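You operate a simulated robot arm through the tools that you are given. There is no shell and no other tool.

Carry out the task below with a simulated robot arm. There is one attempt and no reset: what you move stays moved.

## Task
Fix the pine board in the wooden tray, sand it with the 320 block and free it.
Fine: lay it lengthwise, slide the blue bar up against it before sanding, sand the whole top smooth, put the block back and slide the bar back afterwards. The other boards and blocks stay as they are.
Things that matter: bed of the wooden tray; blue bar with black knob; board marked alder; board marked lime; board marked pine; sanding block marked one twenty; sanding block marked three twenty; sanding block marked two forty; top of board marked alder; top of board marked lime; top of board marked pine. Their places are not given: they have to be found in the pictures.

Only the result counts: the job must be done as asked and must still hold three seconds after the hand-in. Knocking over, shifting, dropping, spilling or breaking anything else fails it.

## Robot
A 7-joint arm with a two-finger parallel gripper, fixed in place. Base frame: the origin is at the foot of the arm, x ahead of it, y to its left, z up; the work surface is at about z = 840. Readings come in mm, degrees, newtons and seconds.
Its first joint turns from -149.0 to 149.0 degrees. Payload 3.43 kg.
Tool frame: the origin (TCP) lies between the finger pads and is the grasp point; the fingertips stand 30 mm ahead of it; z points along the fingers, y is the line along which they close. Largest opening 94 mm; finger width 28, thickness 10; the body of the gripper, 50 by 96 mm, starts 55 mm behind the TCP.
Orientation is told as [roll, pitch, yaw] about the base's x, y, z axes, in that order, counted from this pose: with the fingers straight down and closing along the base's y, the tool's x points along the base's -x, its y along +y and its z along -z.

## Interface
- The arm moves only by the tool servo_tool. Its argument "rows" is a list of rows, each a list of 7 numbers: the shift along the tool's x, y, z in mm, then the turn, a rotation vector about the tool's x, y, z in degrees, then the opening, from 0 (shut) to 1 (fully open). In form: [[dx, dy, dz, rx, ry, rz, fingers], ...]. A call has 1 to 20 rows; each row shifts and turns the commanded pose from where the row before left it, along the tool's axes as they then stand. Each row takes 0.2 s and may step no farther than 50 mm and 8.6 degrees from the row before; otherwise, or with a gripper value out of range, the whole call is refused. Where a pose cannot be reached the arm comes as near as it can. A force on the tool above 50 N (or 10 N above the force at the start of the call, whichever is more), or a blocked arm, ends the call early, and 0.2 s more pass. The fingers move at their own pace (about 45 mm/s each) and stop on an object; they squeeze with about 33 N. The grip force told is the motor's: it shows also when the fingers shut on nothing. Time passes only in rows, and 0.2 s behind the last, so rows that do not move let the fingers close. The reply holds the time, the measured pose of the TCP, the force on the tool along the base axes, the opening and the grip force, in the units named above and with some noise, with the torque about the TCP (base axes, N m) and any sound that the robot's microphone picked up.
- Cameras (640 x 400 px; columns grow to the right, rows downward): "scene" is fixed at [218.4, 648.9, 1447.7]; the picture's right is [-0.09, -1.00, 0.00], its down [-0.78, 0.07, -0.63] and it looks along [0.62, -0.06, -0.78] (base axes); focal length 227 px, centre (320, 200). "wrist" rides on the gripper at [76, 14, -102] in the tool frame; the picture's right is [-0.18, 0.98, 0.00], its down [-0.75, -0.14, -0.64] and it looks along [-0.63, -0.12, 0.77] (tool axes); focal length 243 px, centre (320, 200).
- camera(camera): a new picture of that camera. No time passes.
- point_at(camera, pixels): for up to 12 pixels [column, row] of the newest picture of that camera ("zoom" is the newest enlarged one), the place [x, y, z] in the base frame of the surface seen there, good to about 2 mm. No time passes.
- close_up(camera, box): a new picture of the part [left, top, right, bottom] of that camera's present view, enlarged. No time passes.
- job_done(): hands the job in; it is judged then, once.

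Leave the gripper open and the arm clear of the work at the hand-in unless told otherwise.

The tools are called after ">>>" as name(argument=value, ...) on one line, values as JSON. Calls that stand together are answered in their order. servo_tool: Moves the arm, as the interface text tells. Its arguments: {"type":"object","properties":{"rows":{"type":"array"}},"required":["rows"]} The other tools are called the same way: camera (camera) takes a picture; point_at (camera, pixels) gives the place of the surface under pixels of a picture; close_up (camera, box) takes an enlarged picture of a part of a camera's view; job_done () hands the job in.

At the start:

```text
clock: 0.0
eef_pos: [761.1, 630.5, 1164.2]
ee_rot: [0.0, 0.0, 0.0]
ft_force: [0.2, -0.4, 0.3]
wrist_torque: [0.01, -0.02, 0.0]
width: 93.7
grip_force: 0.0
```

scene: 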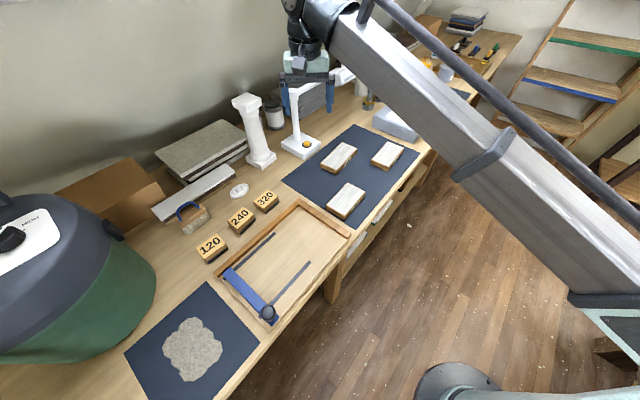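
wrist: 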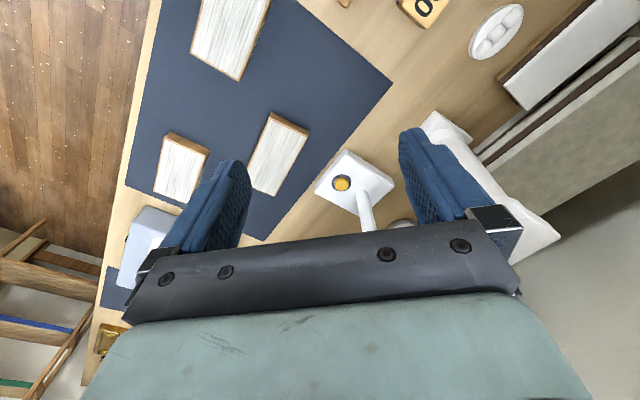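

I see the tray with the blue bar near (250,295), three blocks (120, 240, 320) around (240,215), and three boards on the dark mat. I'll take close-ups to read the markings.

>>> close_up(camera="scene", box=[280, 110, 440, 230])

>>> close_up(camera="scene", box=[180, 180, 360, 330])

>>> close_up(camera="wrist", box=[120, 0, 400, 220])

```text
3.33 times, centred on (360, 170) of scene
```

zoom: 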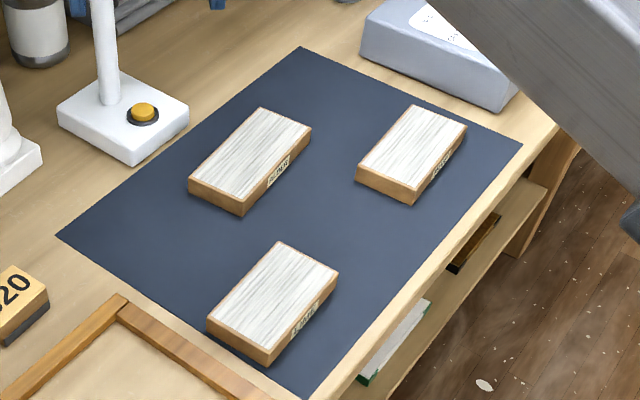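

```text
2.67 times, centred on (270, 255) of scene
```

zoom: 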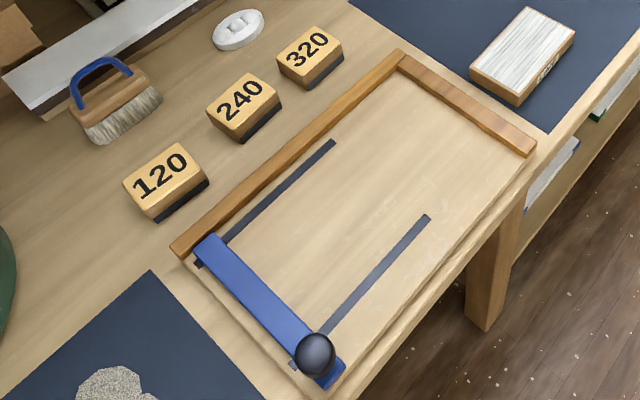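

```text
1.82 times, centred on (260, 110) of wrist
```

zoom: 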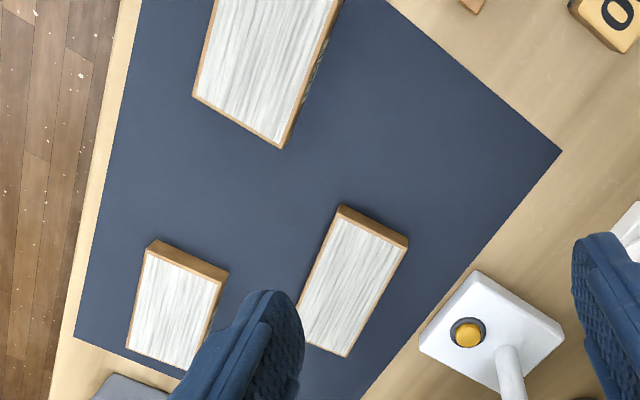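

The labels are on the near sides of the boards. I'll zoom tighter on each label to read it.

>>> close_up(camera="scene", box=[335, 155, 359, 170])

>>> close_up(camera="scene", box=[376, 148, 400, 163])

>>> close_up(camera="scene", box=[344, 192, 368, 207])

```text
16.00 times, centred on (347, 162) of scene
```

zoom: 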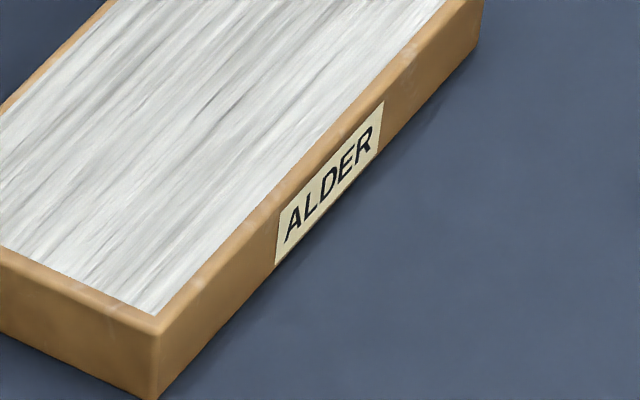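

```text
16.00 times, centred on (388, 156) of scene
```

zoom: 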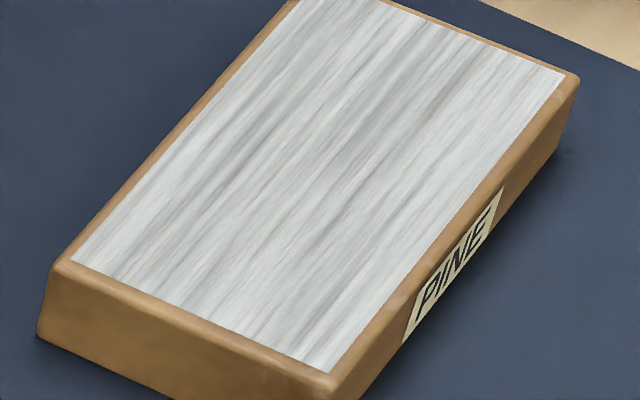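

```text
16.00 times, centred on (356, 200) of scene
```

zoom: 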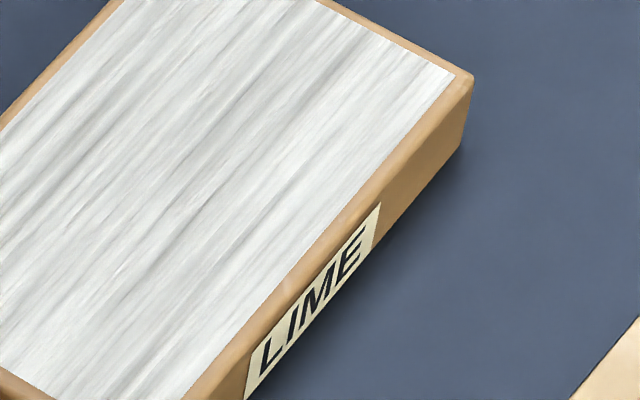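

Pine is the right-hand board (~388,155). I'll enlarge that board again to measure its corners.

>>> close_up(camera="scene", box=[364, 135, 412, 175])

```text
10.00 times, centred on (388, 155) of scene
```

zoom: 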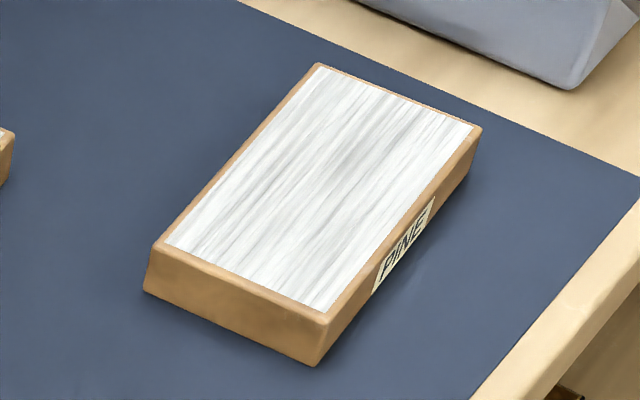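

Now measuring the pine top corners, its foot, and the mat beside it.

>>> point_at(camera="zoom", pixels=[[319, 68], [477, 130], [325, 318], [158, 247], [320, 190], [145, 294], [318, 366], [472, 172], [100, 250], [400, 300], [600, 20], [570, 80]])

>>> close_up(camera="scene", box=[200, 190, 360, 290])

```text
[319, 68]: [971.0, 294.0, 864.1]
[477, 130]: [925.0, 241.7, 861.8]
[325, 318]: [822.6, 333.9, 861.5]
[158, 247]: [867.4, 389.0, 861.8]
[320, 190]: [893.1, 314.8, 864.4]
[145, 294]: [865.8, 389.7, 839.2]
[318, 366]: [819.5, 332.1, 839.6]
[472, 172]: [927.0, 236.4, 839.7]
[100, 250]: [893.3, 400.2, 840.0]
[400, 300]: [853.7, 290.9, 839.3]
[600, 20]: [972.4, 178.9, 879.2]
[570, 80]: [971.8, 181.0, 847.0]
```

```text
4.00 times, centred on (280, 240) of scene
```

zoom: 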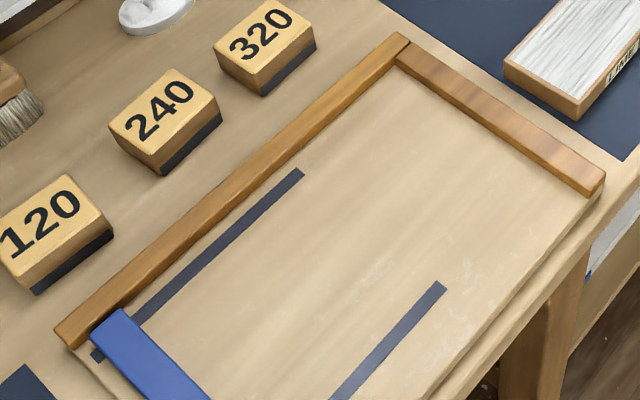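

Pine is ~140 x 70 x 24 mm, centred near (897,315), long axis at about -42°. Next I measure the tray fences, slots and the blocks.

>>> point_at(camera="zoom", pixels=[[400, 35], [398, 66], [604, 175], [590, 197], [57, 335], [76, 348], [302, 172], [440, 288], [320, 240], [450, 180], [500, 240], [230, 60]])

>>> close_up(camera="scene", box=[200, 250, 312, 330])

```text
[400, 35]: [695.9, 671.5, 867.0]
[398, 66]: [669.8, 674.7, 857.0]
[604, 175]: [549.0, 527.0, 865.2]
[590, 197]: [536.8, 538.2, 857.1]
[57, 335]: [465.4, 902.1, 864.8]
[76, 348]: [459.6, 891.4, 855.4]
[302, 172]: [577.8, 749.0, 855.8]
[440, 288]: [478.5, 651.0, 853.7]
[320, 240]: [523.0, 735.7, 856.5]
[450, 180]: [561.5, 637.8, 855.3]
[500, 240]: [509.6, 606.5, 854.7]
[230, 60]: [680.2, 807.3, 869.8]
```

```text
5.00 times, centred on (256, 290) of scene
```

zoom: 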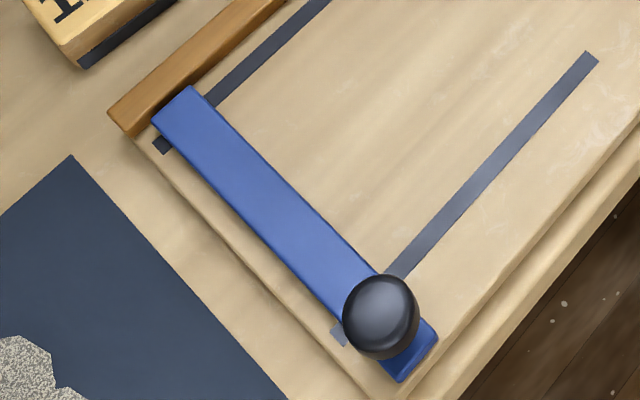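

The bed is at z≈855, fence tops at z≈866. Now the bar and knob.

>>> point_at(camera="zoom", pixels=[[192, 88], [156, 116], [434, 334], [402, 378], [375, 290], [380, 270], [280, 180], [370, 300], [205, 98], [162, 146], [338, 335], [590, 58]])

>>> close_up(camera="scene", box=[245, 180, 285, 212])

```text
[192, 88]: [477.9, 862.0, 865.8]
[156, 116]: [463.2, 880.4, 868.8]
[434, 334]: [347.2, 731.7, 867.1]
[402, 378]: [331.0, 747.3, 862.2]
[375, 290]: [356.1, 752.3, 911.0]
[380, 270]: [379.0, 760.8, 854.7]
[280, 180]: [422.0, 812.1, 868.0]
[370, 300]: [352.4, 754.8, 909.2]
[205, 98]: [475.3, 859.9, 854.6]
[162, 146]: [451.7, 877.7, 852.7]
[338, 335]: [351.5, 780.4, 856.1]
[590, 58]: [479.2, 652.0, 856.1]
```

```text
12.50 times, centred on (265, 196) of scene
```

zoom: 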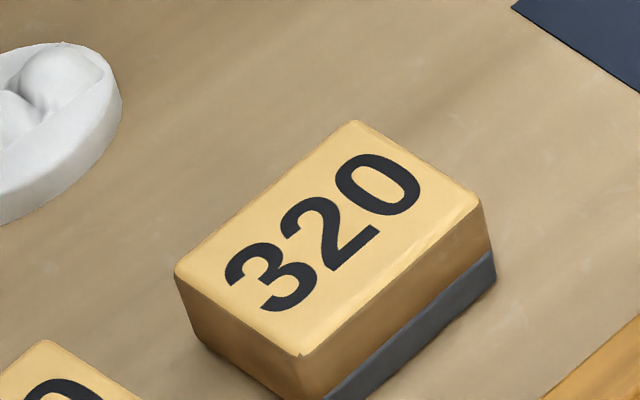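

Bar: front face at u≈-272 (u=(x-y)/√2), knob near (347,753), ~34 mm ball. Now measuring the 320 block.

>>> point_at(camera="zoom", pixels=[[355, 124], [478, 196], [301, 352], [178, 270], [330, 235], [495, 270], [190, 325], [485, 230], [330, 395], [520, 200], [100, 60], [560, 390]])

>>> close_up(camera="scene", box=[190, 180, 286, 270])

>>> close_up(camera="scene", box=[240, 60, 440, 200])

```text
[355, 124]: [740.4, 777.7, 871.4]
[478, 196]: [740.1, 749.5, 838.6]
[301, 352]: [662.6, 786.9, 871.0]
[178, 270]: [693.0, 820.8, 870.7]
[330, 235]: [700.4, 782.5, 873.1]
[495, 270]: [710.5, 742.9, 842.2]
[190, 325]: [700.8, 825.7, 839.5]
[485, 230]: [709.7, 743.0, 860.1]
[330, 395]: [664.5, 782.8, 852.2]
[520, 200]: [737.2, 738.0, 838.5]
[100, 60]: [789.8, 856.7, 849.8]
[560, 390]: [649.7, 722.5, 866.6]
```

```text
4.44 times, centred on (238, 225) of scene
```

zoom: 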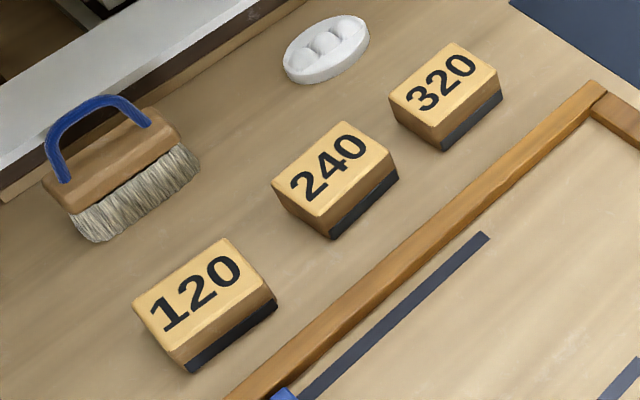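

```text
2.86 times, centred on (340, 130) of scene
```

zoom: 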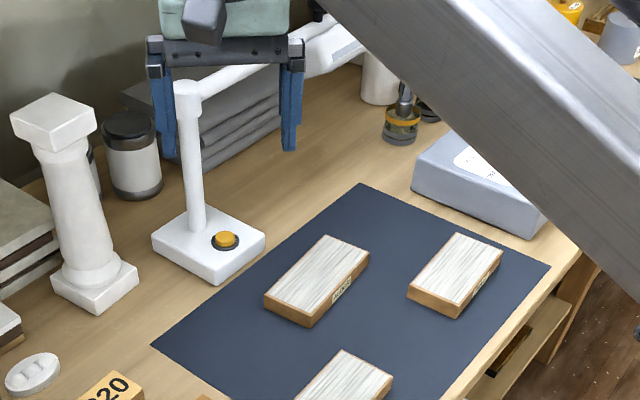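

The 320 block is ~64 x 45 x 32 mm centred near (701,783), long axis parallel to the tray. Now I check obstacles: the lamp stand and pillar.

>>> point_at(camera="zoom", pixels=[[187, 88], [220, 85], [300, 50], [195, 200], [210, 270], [262, 238], [55, 115], [95, 280], [130, 120], [350, 15], [440, 165], [400, 100]])

>>> close_up(camera="scene", box=[260, 30, 360, 100])

```text
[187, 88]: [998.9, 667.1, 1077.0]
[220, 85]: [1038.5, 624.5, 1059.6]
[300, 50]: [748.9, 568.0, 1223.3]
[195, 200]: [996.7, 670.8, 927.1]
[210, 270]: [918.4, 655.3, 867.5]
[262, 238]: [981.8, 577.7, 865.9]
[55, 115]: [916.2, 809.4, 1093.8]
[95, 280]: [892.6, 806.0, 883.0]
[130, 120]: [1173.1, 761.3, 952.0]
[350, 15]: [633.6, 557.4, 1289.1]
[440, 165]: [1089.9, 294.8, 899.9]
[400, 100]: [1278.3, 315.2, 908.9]
```

```text
5.71 times, centred on (310, 65) of scene
```

zoom: 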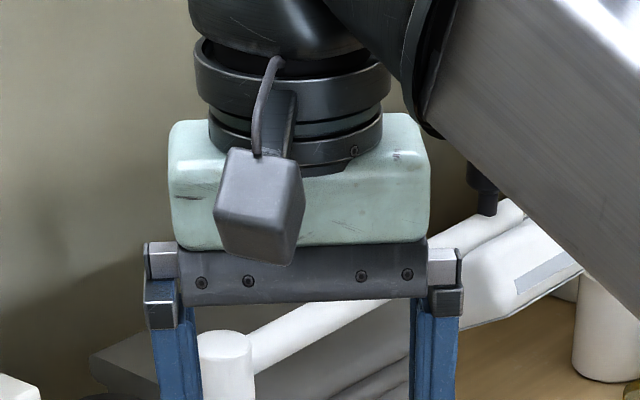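

Lamp pole is at about (1000,667), outside my path. I'll turn the tool 42° so the fingers close across the pine's short side, and travel at height to above the pine (897,315).

>>> servo_tool(rows=[[0, 0, 0, 0, 0, 8.4, 1], [0, 0, 0, 0, 0, 8.4, 1], [0, 0, 0, 0, 0, 8.4, 1], [0, 0, 0, 0, 0, 8.4, 1], [0, 0, 0, 0, 0, 8.4, 1], [-39, -17.9, 0, 0, 0, 0, 1], [-39, -17.9, 0, 0, 0, 0, 1], [-39, -17.9, 0, 0, 0, 0, 1], [-39, -17.9, 0, 0, 0, 0, 1], [-39, -17.9, 0, 0, 0, 0, 1], [-39, -17.9, 0, 0, 0, 0, 1], [-39, -17.9, 0, 0, 0, 0, 1], [-39, -17.9, 0, 0, 0, 0, 1], [0, 0, 0, 0, 0, 0, 1]])

>>> camera(camera="wrist")

>>> camera(camera="scene")

```text
clock: 3.0
eef_pos: [895.6, 315.9, 1164.7]
ee_rot: [0.0, 0.0, -42.0]
ft_force: [0.2, -0.5, -0.1]
wrist_torque: [0.01, 0.0, 0.0]
width: 93.9
grip_force: 0.2
```

```text
taken
```

wrist: 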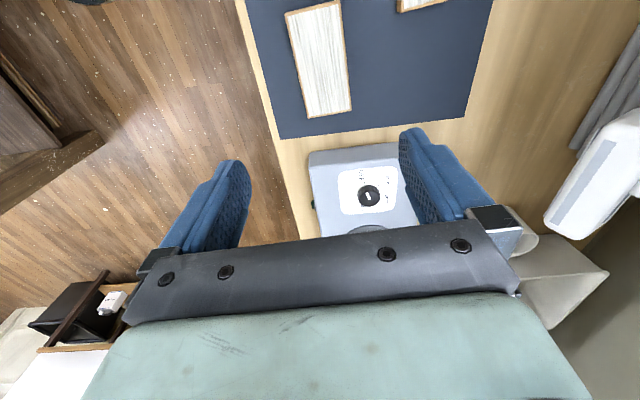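

```text
taken
```

scene: 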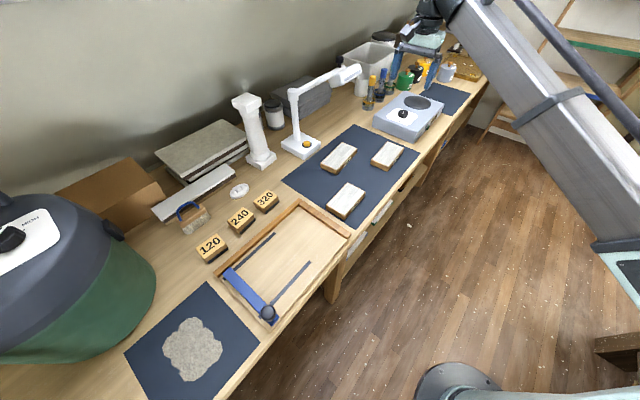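

The board with the left-hand edge at (320,60) in the wrist view should be the pine. I'll measure it from here before descending.

>>> point_at(camera="wrist", pixels=[[287, 13], [338, 3], [350, 109], [308, 116], [320, 60], [400, 160], [365, 195]])

>>> close_up(camera="wrist", box=[260, 0, 380, 130])

```text
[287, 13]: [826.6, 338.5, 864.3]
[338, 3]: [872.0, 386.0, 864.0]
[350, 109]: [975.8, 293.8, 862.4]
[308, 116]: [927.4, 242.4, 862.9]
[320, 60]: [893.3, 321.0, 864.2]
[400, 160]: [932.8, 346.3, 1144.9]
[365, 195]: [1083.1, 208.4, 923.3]
```

```text
3.08 times, centred on (320, 65) of wrist
```

zoom: 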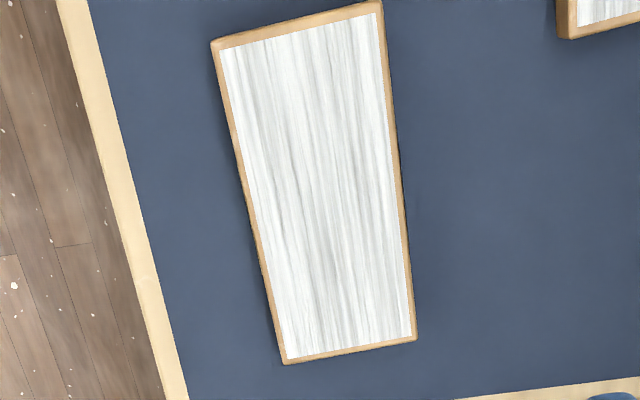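

Both views agree: pine centre ≈ (898.5,315), angle ≈ -43°. I descend to about z=905 with a small correction.

>>> servo_tool(rows=[[-2.8, 1.3, 40, 0, 0, 0.8, 1], [0, 0, 45, 0, 0, 0, 1], [0, 0, 45, 0, 0, 0, 1], [0, 0, 45, 0, 0, 0, 1], [0, 0, 45, 0, 0, 0, 1], [0, 0, 40, 0, 0, 0, 1], [0, 0, 0, 0, 0, 0, 1]])

>>> camera(camera="wrist")

>>> close_up(camera="scene", box=[320, 110, 448, 190])

```text
clock: 4.6
eef_pos: [903.5, 314.4, 906.3]
ee_rot: [-0.1, 0.0, -42.8]
ft_force: [-0.1, -0.1, 0.0]
wrist_torque: [-0.01, 0.02, -0.03]
width: 94.2
grip_force: 0.1
```

```text
taken
```

wrist: 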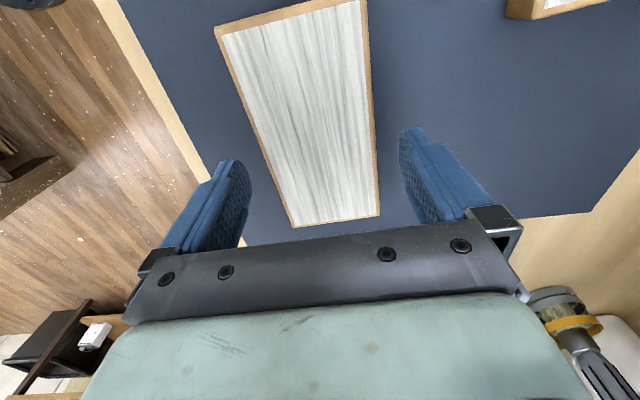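

```text
5.00 times, centred on (384, 150) of scene
```

zoom: 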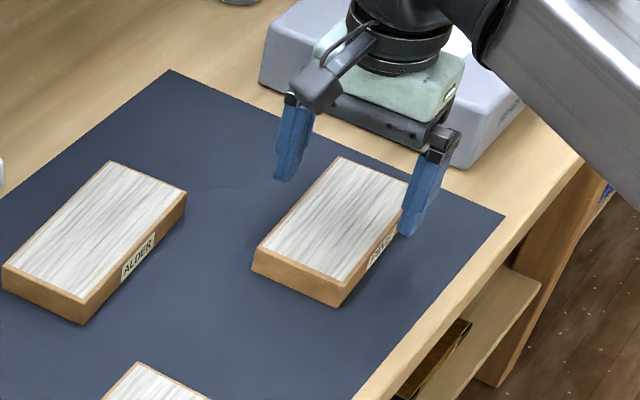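

The fingers straddle the board. I'll re-measure the board's corners in this near wrist view to centre exactly.

>>> point_at(camera="wrist", pixels=[[216, 32], [364, 3], [378, 214], [294, 226], [300, 110], [237, 170], [410, 140], [550, 10]])

```text
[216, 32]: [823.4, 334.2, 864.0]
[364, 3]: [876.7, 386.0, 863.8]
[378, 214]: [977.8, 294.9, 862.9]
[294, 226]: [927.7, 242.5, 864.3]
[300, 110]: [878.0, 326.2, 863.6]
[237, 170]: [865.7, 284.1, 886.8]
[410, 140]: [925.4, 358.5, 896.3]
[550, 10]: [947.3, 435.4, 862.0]
```

Centre ≈ (901,314): well centred. I descend 30 mm (tips to z≈846) and close.

>>> servo_tool(rows=[[0, 0, 15, 0, 0, 0, 1], [0, 0, 15, 0, 0, 0, 1], [0, 0, 0, 0, 0, 0, 1], [0, 0, 0, 0, 0, 0, 0], [0, 0, 0, 0, 0, 0, 0], [0, 0, 0, 0, 0, 0, 0], [0, 0, 0, 0, 0, 0, 0], [0, 0, 0, 0, 0, 0, 0]])

```text
clock: 6.4
eef_pos: [901.2, 313.3, 876.1]
ee_rot: [0.0, -0.1, -42.8]
ft_force: [0.6, 0.7, -0.3]
wrist_torque: [0.01, -0.02, 0.0]
width: 74.3
grip_force: 32.7
```

Gripped at 74 mm with 33 N. I lift slowly by 80 mm.

>>> servo_tool(rows=[[0, 0, -10, 0, 0, 0, 0], [0, 0, -20, 0, 0, 0, 0], [0, 0, -25, 0, 0, 0, 0], [0, 0, -25, 0, 0, 0, 0], [0, 0, 0, 0, 0, 0, 0]])

>>> close_up(camera="scene", box=[320, 90, 448, 190])

>>> camera(camera="wrist")

```text
clock: 7.6
eef_pos: [900.0, 312.4, 955.8]
ee_rot: [0.0, 0.0, -42.8]
ft_force: [-0.3, 0.1, -0.4]
wrist_torque: [0.01, -0.02, 0.0]
width: 0.0
grip_force: 32.8
```

```text
4.00 times, centred on (384, 140) of scene
```

zoom: 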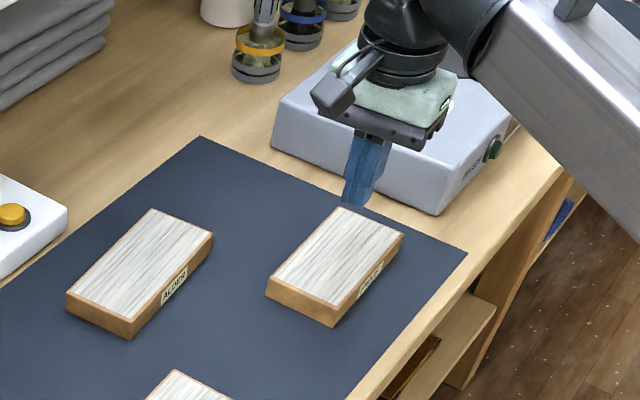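

```text
taken
```

wrist: 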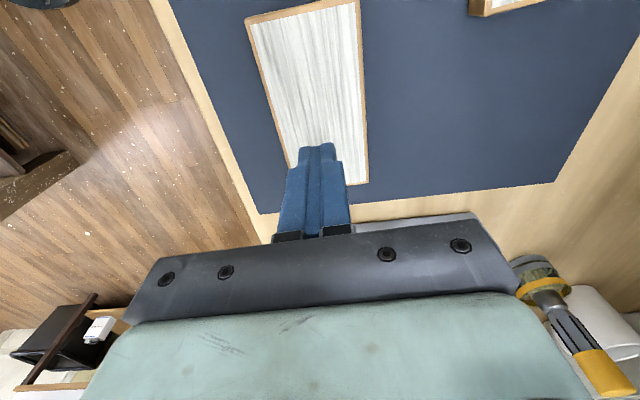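

The fingers ended shut: the board slipped out and stayed on the mat. I'll open again and look carefully at the board's exact size and angle.

>>> servo_tool(rows=[[0, 0, -20, 0, 0, 0, 1], [0, 0, -20, 0, 0, 0, 1], [0, 0, 0, 0, 0, 0, 1], [0, 0, 0, 0, 0, 0, 1]])

>>> close_up(camera="wrist", box=[200, 0, 420, 210])

>>> close_up(camera="scene", box=[364, 135, 412, 175])

```text
clock: 8.6
eef_pos: [898.0, 312.6, 995.0]
ee_rot: [0.0, 0.0, -42.8]
ft_force: [0.3, 0.1, 0.8]
wrist_torque: [0.01, -0.02, -0.01]
width: 86.4
grip_force: 0.2
```

```text
1.90 times, centred on (310, 105) of wrist
```

zoom: 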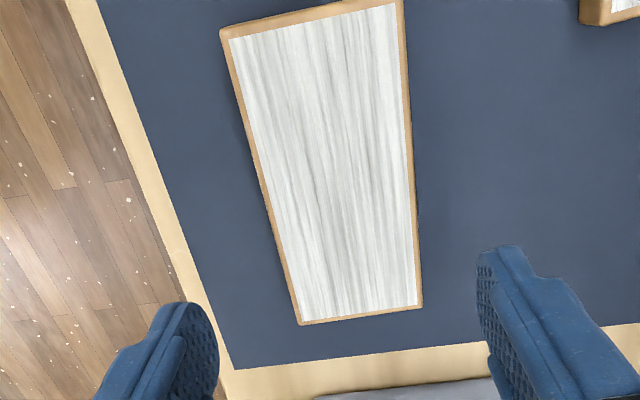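

```text
10.00 times, centred on (388, 155) of scene
```

zoom: 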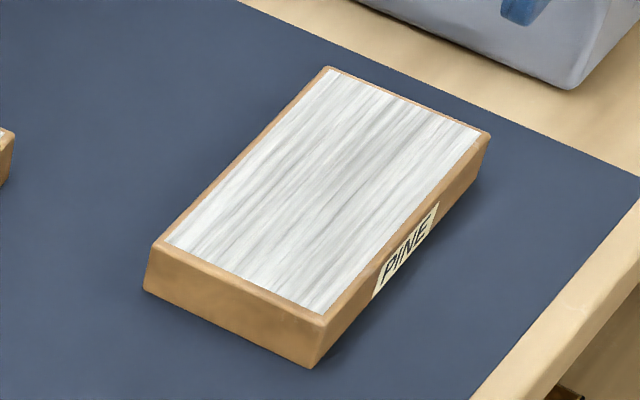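

The board turned slightly when gripped. I'll measure its corners again in the newest scene zoom and in the wrist view.

>>> point_at(camera="zoom", pixels=[[329, 72], [484, 135], [320, 314], [163, 242], [240, 157], [405, 225], [405, 102], [240, 279], [318, 195]])

>>> camera(camera="wrist")

>>> point_at(camera="wrist", pixels=[[260, 17], [347, 2], [363, 158], [301, 167], [284, 100], [358, 90]])

```text
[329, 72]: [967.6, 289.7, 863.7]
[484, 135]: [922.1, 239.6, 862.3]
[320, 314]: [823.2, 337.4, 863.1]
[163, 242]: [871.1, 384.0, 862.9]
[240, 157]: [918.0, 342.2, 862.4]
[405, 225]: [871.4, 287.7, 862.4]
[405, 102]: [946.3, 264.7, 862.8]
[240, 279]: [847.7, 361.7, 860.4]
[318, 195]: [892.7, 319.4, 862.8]
```

```text
taken
```

wrist: 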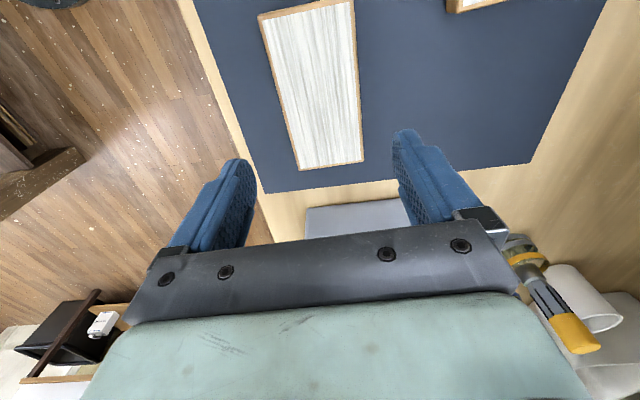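

```text
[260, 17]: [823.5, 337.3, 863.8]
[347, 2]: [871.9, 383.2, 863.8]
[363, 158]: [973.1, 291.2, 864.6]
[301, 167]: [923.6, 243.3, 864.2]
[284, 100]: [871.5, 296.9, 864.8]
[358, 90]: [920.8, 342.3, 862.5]
```

Board centre is ≈ (897,313), angle ≈ -44.5°. I'll descend again a little deeper (tips ≈ z 843), grip, and lift in small steps while watching forces.

>>> servo_tool(rows=[[0, 0, 40, 0, 0, 1.7, 1], [0, 0, 40, 0, 0, 0, 1], [0, 0, 25, 0, 0, 0, 1], [0, 0, 12, 0, 0, 0, 1], [0, 0, 5, 0, 0, 0, 1], [0, 0, 0, 0, 0, 0, 1]])

>>> camera(camera="wrist")

>>> close_up(camera="scene", box=[364, 115, 428, 175])

```text
clock: 10.0
eef_pos: [900.1, 312.2, 871.5]
ee_rot: [0.0, 0.0, -44.5]
ft_force: [0.0, -0.8, -0.5]
wrist_torque: [0.01, 0.0, 0.01]
width: 94.1
grip_force: 0.0
```

```text
taken
```

wrist: 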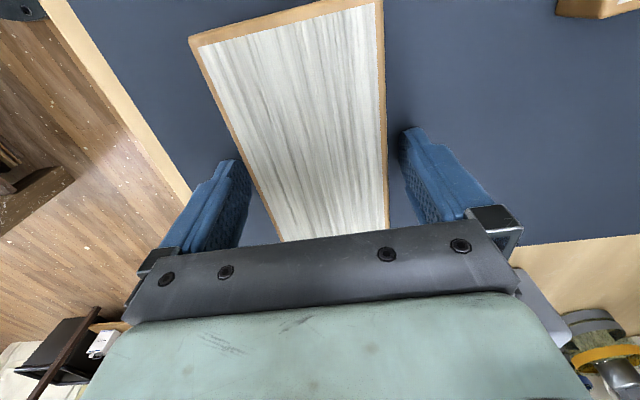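

```text
6.67 times, centred on (396, 145) of scene
```

zoom: 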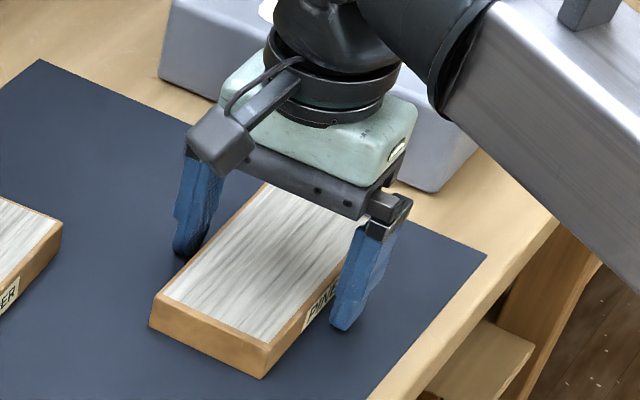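

Fingers straddle the board, tips almost at the mat. Closing now, with time to settle.

>>> servo_tool(rows=[[0, 0, 0, 0, 0, 0, 0], [0, 0, 0, 0, 0, 0, 0], [0, 0, 0, 0, 0, 0, 0], [0, 0, 0, 0, 0, 0, 0], [0, 0, 0, 0, 0, 0, 0]])

>>> camera(camera="wrist")

>>> close_up(camera="scene", box=[364, 115, 428, 175])

```text
clock: 11.2
eef_pos: [899.7, 313.3, 873.4]
ee_rot: [0.0, 0.0, -44.4]
ft_force: [-0.7, 0.2, -0.6]
wrist_torque: [0.01, 0.04, 0.05]
width: 74.4
grip_force: 33.5
```

```text
taken
```

wrist: 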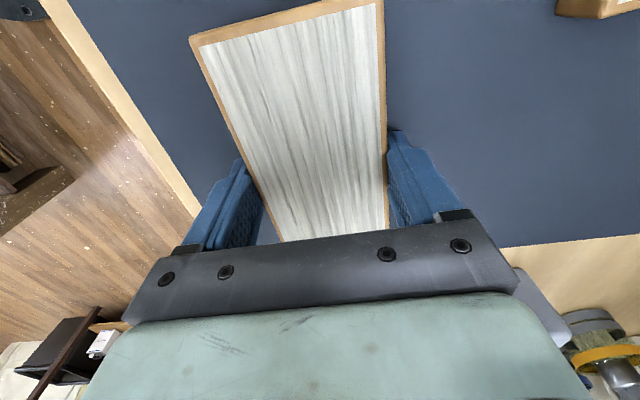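

```text
6.67 times, centred on (396, 145) of scene
```

zoom: 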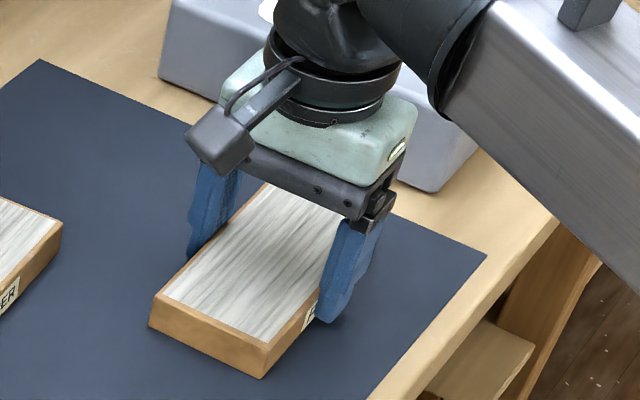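

The board stayed aligned, grip 33 N at 74 mm. I lift 4 mm in tiny steps and read the forces.

>>> servo_tool(rows=[[0, 0, -1, 0, 0, 0, 0], [0, 0, -1, 0, 0, 0, 0], [0, 0, -2, 0, 0, 0, 0], [0, 0, 0, 0, 0, 0, 0]])

>>> close_up(camera="scene", box=[364, 115, 428, 175])

```text
clock: 12.2
eef_pos: [900.2, 312.8, 877.9]
ee_rot: [0.1, 0.0, -44.5]
ft_force: [-0.5, 0.3, -0.3]
wrist_torque: [0.02, -0.04, 0.02]
width: 74.6
grip_force: 32.9
```

```text
6.67 times, centred on (396, 145) of scene
```

zoom: 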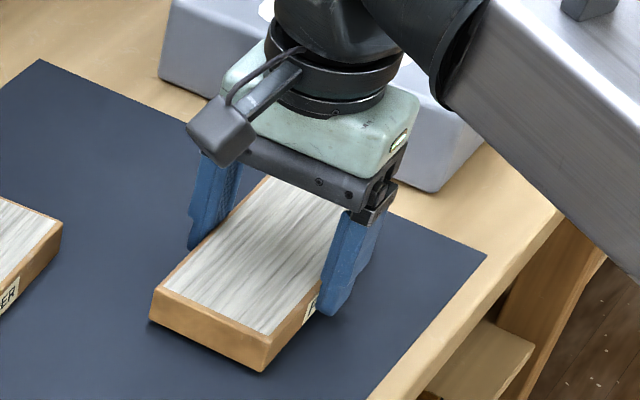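

The board appears to rise with the fingers (its front corner and shadow shifted). I continue lifting gently.

>>> servo_tool(rows=[[0, 0, -2, 0, 0, 0, 0], [0, 0, -2, 0, 0, 0, 0], [0, 0, -2, 0, 0, 0, 0], [0, 0, -2, 0, 0, 0, 0], [0, 0, -2, 0, 0, 0, 0], [0, 0, 0, 0, 0, 0, 0]])

>>> close_up(camera="scene", box=[364, 115, 428, 175])

>>> camera(camera="wrist")

```text
clock: 13.6
eef_pos: [900.2, 313.8, 886.6]
ee_rot: [0.0, 0.0, -44.5]
ft_force: [-0.5, -0.2, -0.9]
wrist_torque: [0.0, 0.03, 0.03]
width: 74.5
grip_force: 32.9
```

```text
6.67 times, centred on (396, 145) of scene
```

zoom: 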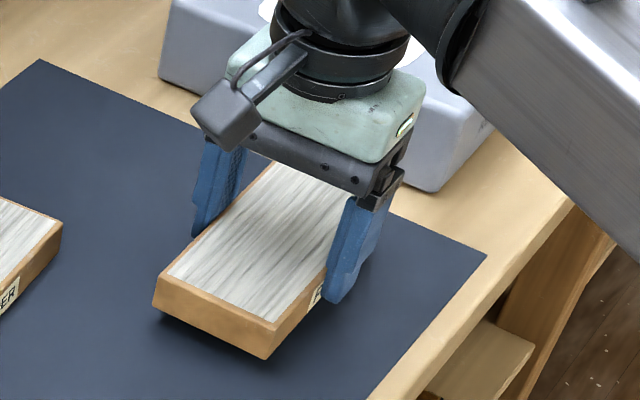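

```text
taken
```

wrist: 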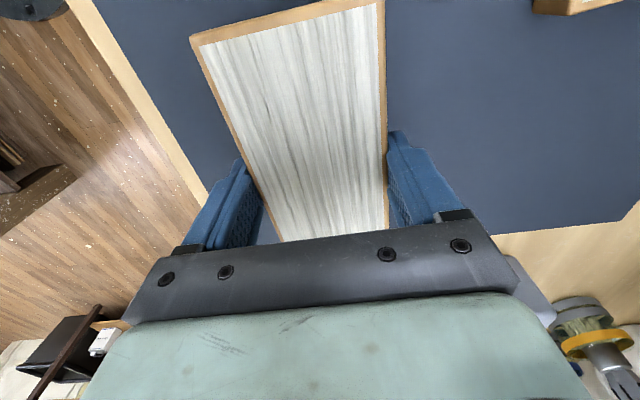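

The board is firmly held and unchanged in the wrist view. Lifting gently with ramps to z≈950.

>>> servo_tool(rows=[[0, 0, -3, 0, 0, 0, 0], [0, 0, -4, 0, 0, 0, 0], [0, 0, -5, 0, 0, 0, 0], [0, 0, -6, 0, 0, 0, 0], [0, 0, -7, 0, 0, 0, 0], [0, 0, -7, 0, 0, 0, 0], [0, 0, -7, 0, 0, 0, 0], [0, 0, -7, 0, 0, 0, 0], [0, 0, -6, 0, 0, 0, 0], [0, 0, -5, 0, 0, 0, 0], [0, 0, -4, 0, 0, 0, 0], [0, 0, -2, 0, 0, 0, 0], [0, 0, 0, 0, 0, 0, 0]])

>>> camera(camera="wrist")

```text
clock: 16.4
eef_pos: [900.3, 312.5, 949.6]
ee_rot: [-0.1, 0.0, -44.6]
ft_force: [-0.2, 0.1, -1.2]
wrist_torque: [0.02, 0.01, 0.0]
width: 74.1
grip_force: 32.7
```

```text
taken
```

wrist: 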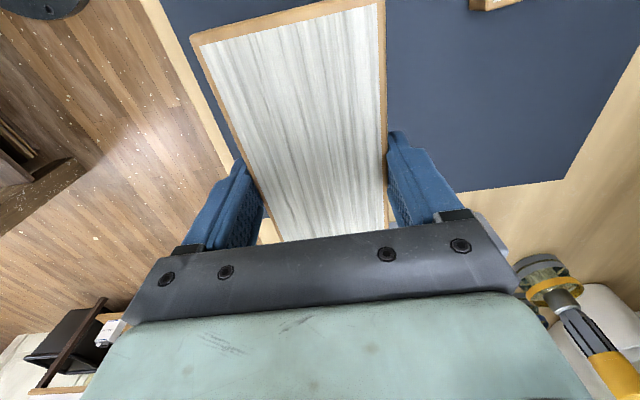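

Held solidly. I'll measure the held board's visible corners to know its offset from the TCP.

>>> point_at(camera="wrist", pixels=[[194, 42], [380, 3], [243, 155], [386, 170], [300, 120], [290, 60], [276, 235], [386, 225]])

```text
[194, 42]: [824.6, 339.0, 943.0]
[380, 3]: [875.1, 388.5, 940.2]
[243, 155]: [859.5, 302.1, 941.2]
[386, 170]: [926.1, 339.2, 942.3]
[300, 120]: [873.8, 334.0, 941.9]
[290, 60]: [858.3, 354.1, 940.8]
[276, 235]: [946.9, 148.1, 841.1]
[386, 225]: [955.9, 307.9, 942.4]
```

Board top is 8 mm below the TCP, bottom ~33 mm below; board is centred within 2 mm. I carry it with ramped steps to above the tray, to (574,677), staying at z≈950.

>>> servo_tool(rows=[[8, 1, 0, 0, 0, 0.5, 0], [16, 1.7, 0, 0, 0, 0, 0], [24, 1.7, 0, 0, 0, 0, 0], [30, 1.7, 0, 0, 0, 0, 0], [30, 1.7, 0, 0, 0, 0, 0], [30, 1.7, 0, 0, 0, 0, 0], [30, 1.7, 0, 0, 0, 0, 0], [30, 1.7, 0, 0, 0, 0, 0], [30, 1.7, 0, 0, 0, 0, 0], [30, 1.7, 0, 0, 0, 0, 0], [30, 1.7, 0, 0, 0, 0, 0], [30, 1.7, 0, 0, 0, 0, 0], [30, 1.7, 0, 0, 0, 0, 0], [30, 1.7, 0, 0, 0, 0, 0], [30, 1.7, 0, 0, 0, 0, 0], [31, 1.7, 0, 0, 0, 0, 0], [24, 1.7, 0, 0, 0, 0, 0], [16, 1.7, 0, 0, 0, 0, 0], [8, 1, 0, 0, 0, 0, 0], [0, 0, 0, 0, 0, 0, 0]])

>>> camera(camera="wrist")

>>> camera(camera="scene")

```text
clock: 20.6
eef_pos: [576.5, 679.4, 948.2]
ee_rot: [0.1, 0.0, -45.0]
ft_force: [0.5, 0.5, -1.8]
wrist_torque: [-0.03, 0.0, 0.0]
width: 74.3
grip_force: 32.7
```

```text
taken
```

wrist: 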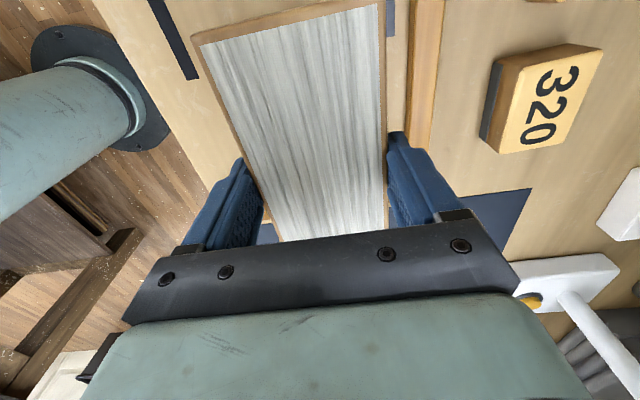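

```text
taken
```

scene: 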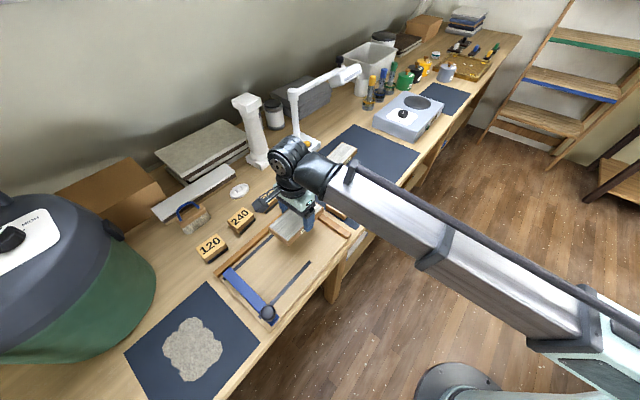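

The board hangs above the tray. I enlarge the scene to compare the end fence with the board.

>>> close_up(camera="scene", box=[250, 180, 362, 260])

>>> point_at(camera="wrist", pixels=[[194, 42], [380, 4], [407, 20], [409, 80], [412, 135], [400, 40], [405, 100], [145, 30], [420, 80]])

```text
5.00 times, centred on (306, 220) of scene
```

zoom: 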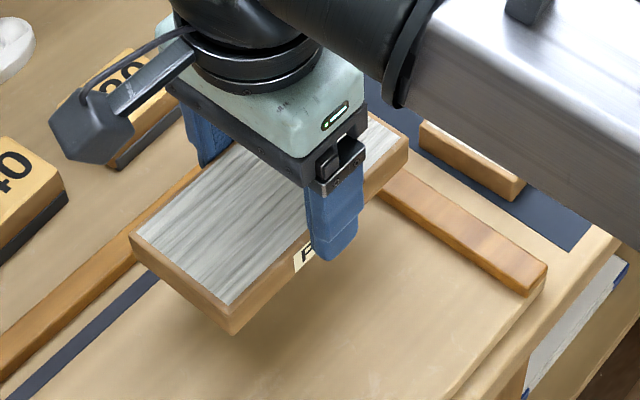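

```text
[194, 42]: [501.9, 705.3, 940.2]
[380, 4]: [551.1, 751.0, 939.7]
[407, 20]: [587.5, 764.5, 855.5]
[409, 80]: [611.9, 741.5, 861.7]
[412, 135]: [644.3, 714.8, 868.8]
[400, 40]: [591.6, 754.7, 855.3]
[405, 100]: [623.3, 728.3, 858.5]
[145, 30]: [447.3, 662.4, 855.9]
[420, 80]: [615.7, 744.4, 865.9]
```

I measure the end fence's inner face from this zoom, to leave a few mm of clearance.

>>> point_at(camera="zoom", pixels=[[450, 248], [480, 268], [510, 288], [420, 226], [455, 245], [440, 236], [500, 277], [525, 285], [450, 205], [500, 235], [540, 265], [400, 130]])

>>> close_up(camera="scene", box=[318, 200, 362, 240])

```text
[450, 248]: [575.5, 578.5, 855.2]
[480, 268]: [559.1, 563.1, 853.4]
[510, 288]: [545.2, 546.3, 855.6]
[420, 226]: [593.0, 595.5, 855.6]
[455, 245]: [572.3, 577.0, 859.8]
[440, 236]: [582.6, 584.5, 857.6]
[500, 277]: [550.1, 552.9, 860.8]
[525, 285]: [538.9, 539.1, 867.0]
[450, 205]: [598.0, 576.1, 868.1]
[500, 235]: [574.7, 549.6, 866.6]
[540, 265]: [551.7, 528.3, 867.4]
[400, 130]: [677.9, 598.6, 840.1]
```

```text
10.00 times, centred on (340, 220) of scene
```

zoom: 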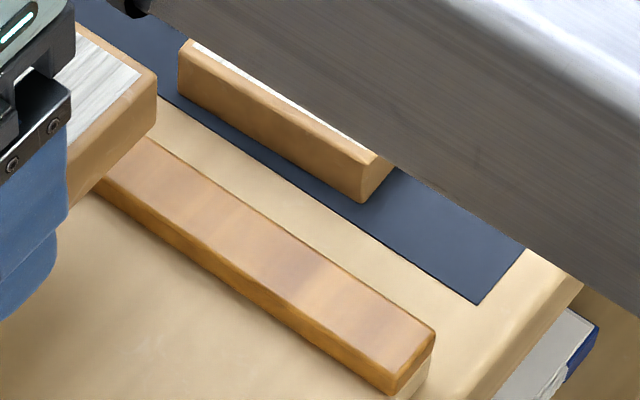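

Fence inner face is at u≈-2. I check the held board's far end corner too.

>>> point_at(camera="zoom", pixels=[[152, 78], [120, 55], [152, 100], [100, 60]])

```text
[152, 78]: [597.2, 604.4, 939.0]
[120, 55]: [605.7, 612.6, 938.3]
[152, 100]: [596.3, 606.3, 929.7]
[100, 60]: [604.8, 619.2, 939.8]
```

The far end is at u≈-5, so I back off 2 mm and lower by 58 mm, ramped.

>>> servo_tool(rows=[[2, 0, 4, 0, 0, 0, 0], [0, 0, 7, 0, 0, 0, 0], [0, 0, 8, 0, 0, 0, 0], [0, 0, 8, 0, 0, 0, 0], [0, 0, 8, 0, 0, 0, 0], [0, 0, 8, 0, 0, 0, 0], [0, 0, 7, 0, 0, 0, 0], [0, 0, 4, 0, 0, 0, 0], [0, 0, 3, 0, 0, 0, 0], [0, 0, 1, 0, 0, 0, 0], [0, 0, 0, 0, 0, 0, 0]])

>>> close_up(camera="scene", box=[250, 180, 362, 260])

```text
clock: 23.0
eef_pos: [577.0, 681.8, 891.7]
ee_rot: [0.0, 0.1, -45.0]
ft_force: [0.1, 1.1, -1.2]
wrist_torque: [0.02, 0.03, 0.01]
width: 74.1
grip_force: 32.8
```

```text
5.00 times, centred on (306, 220) of scene
```

zoom: 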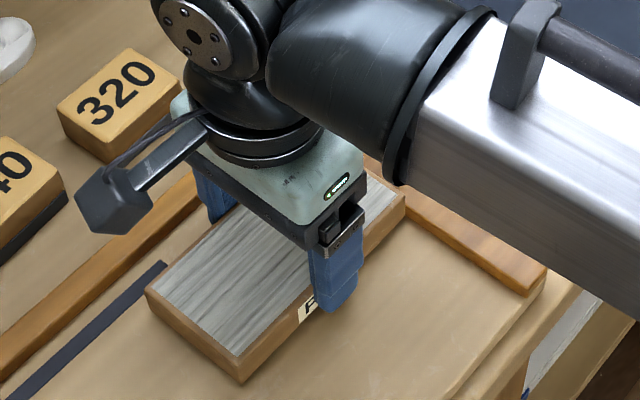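

About 3–4 mm remain above the bed. Lowering in 1 mm steps and watching the force.

>>> servo_tool(rows=[[0, 0, 1, 0, 0, 0, 0], [0, 0, 1, 0, 0, 0, 0], [0, 0, 1, 0, 0, 0, 0], [0, 0, 0, 0, 0, 0, 0]])

```text
clock: 24.0
eef_pos: [577.0, 680.9, 888.7]
ee_rot: [0.0, 0.0, -44.9]
ft_force: [-0.1, 0.2, -0.7]
wrist_torque: [0.02, 0.01, 0.02]
width: 74.2
grip_force: 32.0
```

>>> servo_tool(rows=[[0, 0, 0.7, 0, 0, 0, 0], [0, 0, 0.7, 0, 0, 0, 0], [0, 0, 0, 0, 0, 0, 0]])

```text
clock: 24.8
eef_pos: [576.1, 682.0, 887.6]
ee_rot: [0.0, -0.1, -44.9]
ft_force: [0.0, 0.0, 7.9]
wrist_torque: [-0.18, 0.15, 0.02]
width: 74.3
grip_force: 33.4
```

Contact with the bed (7.9 N). I release (opening 0.9, keeping clear of the side fence) and rise.

>>> servo_tool(rows=[[0, 0, -0.5, 0, 0, 0, 0], [0, 0, 0, 0, 0, 0, 0.9], [0, 0, 0, 0, 0, 0, 0.9], [0, 0, 0, 0, 0, 0, 0.9], [0, 0, -5, 0, 0, 0, 0.9], [0, 0, -10, 0, 0, 0, 0.9], [0, 0, -30, 0, 0, 0, 0.9], [0, 0, -40, 0, 0, 0, 0.9], [0, 0, -40, 0, 0, 0, 0.9], [0, 0, 0, 0, 0, 0, 0.9]])

>>> camera(camera="wrist")

>>> camera(camera="scene")

```text
clock: 27.0
eef_pos: [577.6, 680.6, 1012.6]
ee_rot: [0.0, 0.0, -44.9]
ft_force: [0.8, 0.5, -0.6]
wrist_torque: [0.01, 0.04, 0.03]
width: 84.5
grip_force: 0.1
```

```text
taken
```

wrist: 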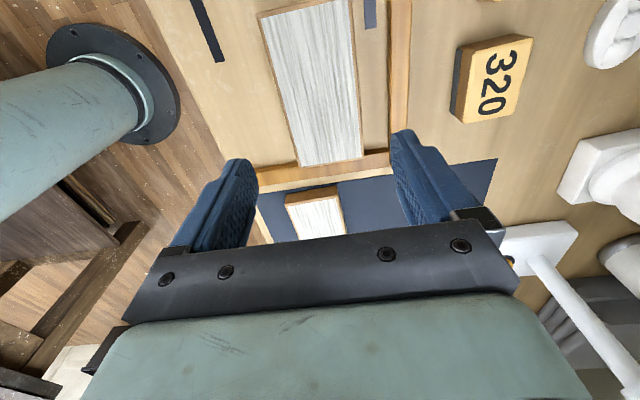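

```text
taken
```

scene: 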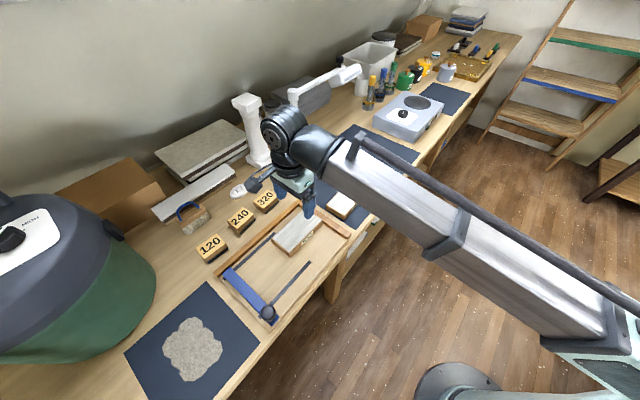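

The pine lies lengthwise in the tray. I measure it relative to the fences.

>>> point_at(camera="wrist", pixels=[[261, 17], [350, 2], [362, 157], [303, 166], [310, 80], [310, 172], [370, 160], [300, 178], [392, 50]])

>>> close_up(camera="scene", box=[210, 190, 370, 330])

```text
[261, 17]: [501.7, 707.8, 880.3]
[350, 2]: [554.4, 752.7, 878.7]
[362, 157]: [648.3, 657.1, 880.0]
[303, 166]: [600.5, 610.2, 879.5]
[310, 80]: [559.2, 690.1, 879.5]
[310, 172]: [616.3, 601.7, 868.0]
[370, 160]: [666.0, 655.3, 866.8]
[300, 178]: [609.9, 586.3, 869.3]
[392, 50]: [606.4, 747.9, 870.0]
```

```text
2.86 times, centred on (290, 260) of scene
```

zoom: 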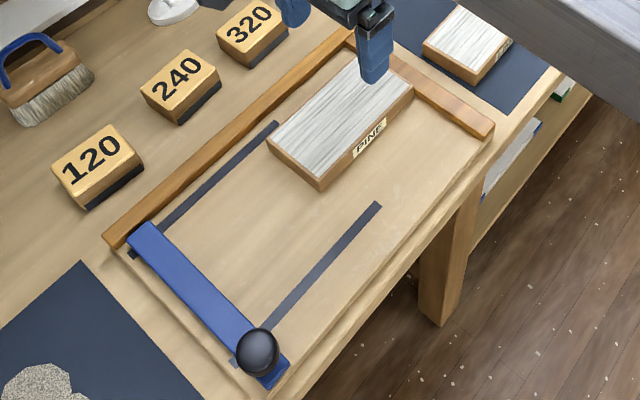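

Board at u≈-145…-6, v≈856…924 (fence at u≈-2). Now I move above the knob near (347,753) and look.

>>> servo_tool(rows=[[30, -16, 0, 0, 0, 0, 0.9], [38, -20, 0, 0, 0, 0, 0.9], [38, -20, 0, 0, 0, 0, 0.9], [38, -20, 0, 0, 0, 0, 0.9], [38, -20, 0, 0, 0, 0, 0.9], [31.5, -16, 0, 0, 0, 0, 0.9], [0, 0, 0, 0, 0, 0, 0.9]])

>>> camera(camera="wrist")

>>> camera(camera="scene")

```text
clock: 28.6
eef_pos: [346.9, 754.9, 1015.8]
ee_rot: [-0.1, 0.0, -44.9]
ft_force: [0.5, -0.8, -0.3]
wrist_torque: [-0.01, 0.0, -0.01]
width: 84.6
grip_force: 0.3
```

```text
taken
```

wrist: 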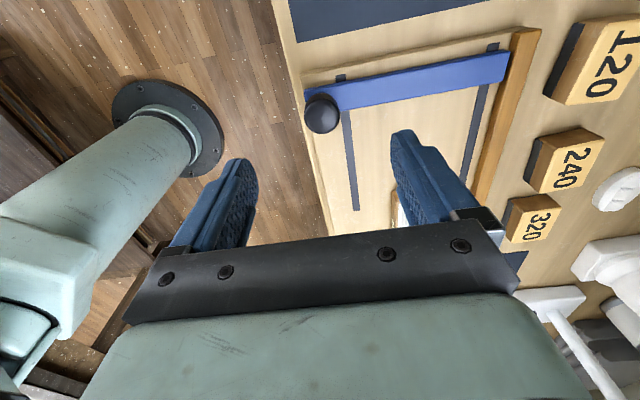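

```text
taken
```

scene: 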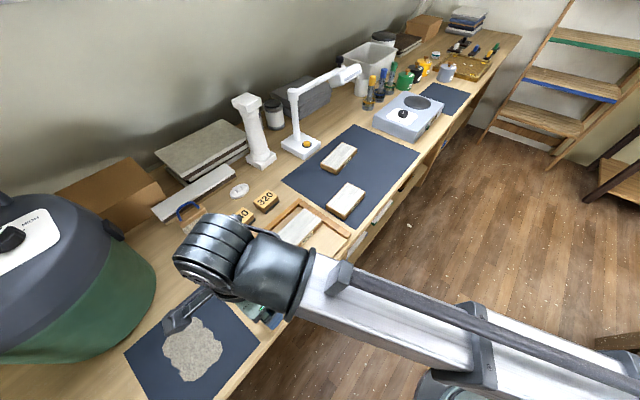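

The knob shows at (321,113), almost beneath the TCP. I measure knob and bar points.

>>> point_at(camera="wrist", pixels=[[321, 113], [321, 105], [321, 120], [420, 95], [470, 85], [505, 55], [335, 85], [355, 207]])

>>> close_up(camera="wrist", box=[280, 20, 440, 140])

```text
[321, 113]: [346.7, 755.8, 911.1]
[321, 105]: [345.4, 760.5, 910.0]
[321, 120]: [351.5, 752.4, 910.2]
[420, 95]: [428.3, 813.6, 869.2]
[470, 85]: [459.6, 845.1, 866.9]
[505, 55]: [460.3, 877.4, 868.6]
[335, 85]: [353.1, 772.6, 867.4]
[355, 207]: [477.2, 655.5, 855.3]
```

```text
3.33 times, centred on (360, 80) of wrist
```

zoom: 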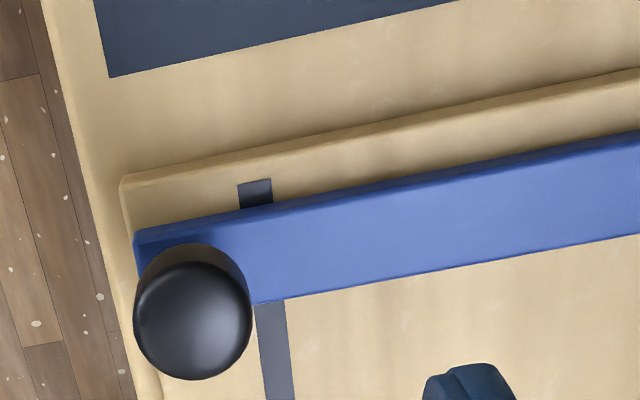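

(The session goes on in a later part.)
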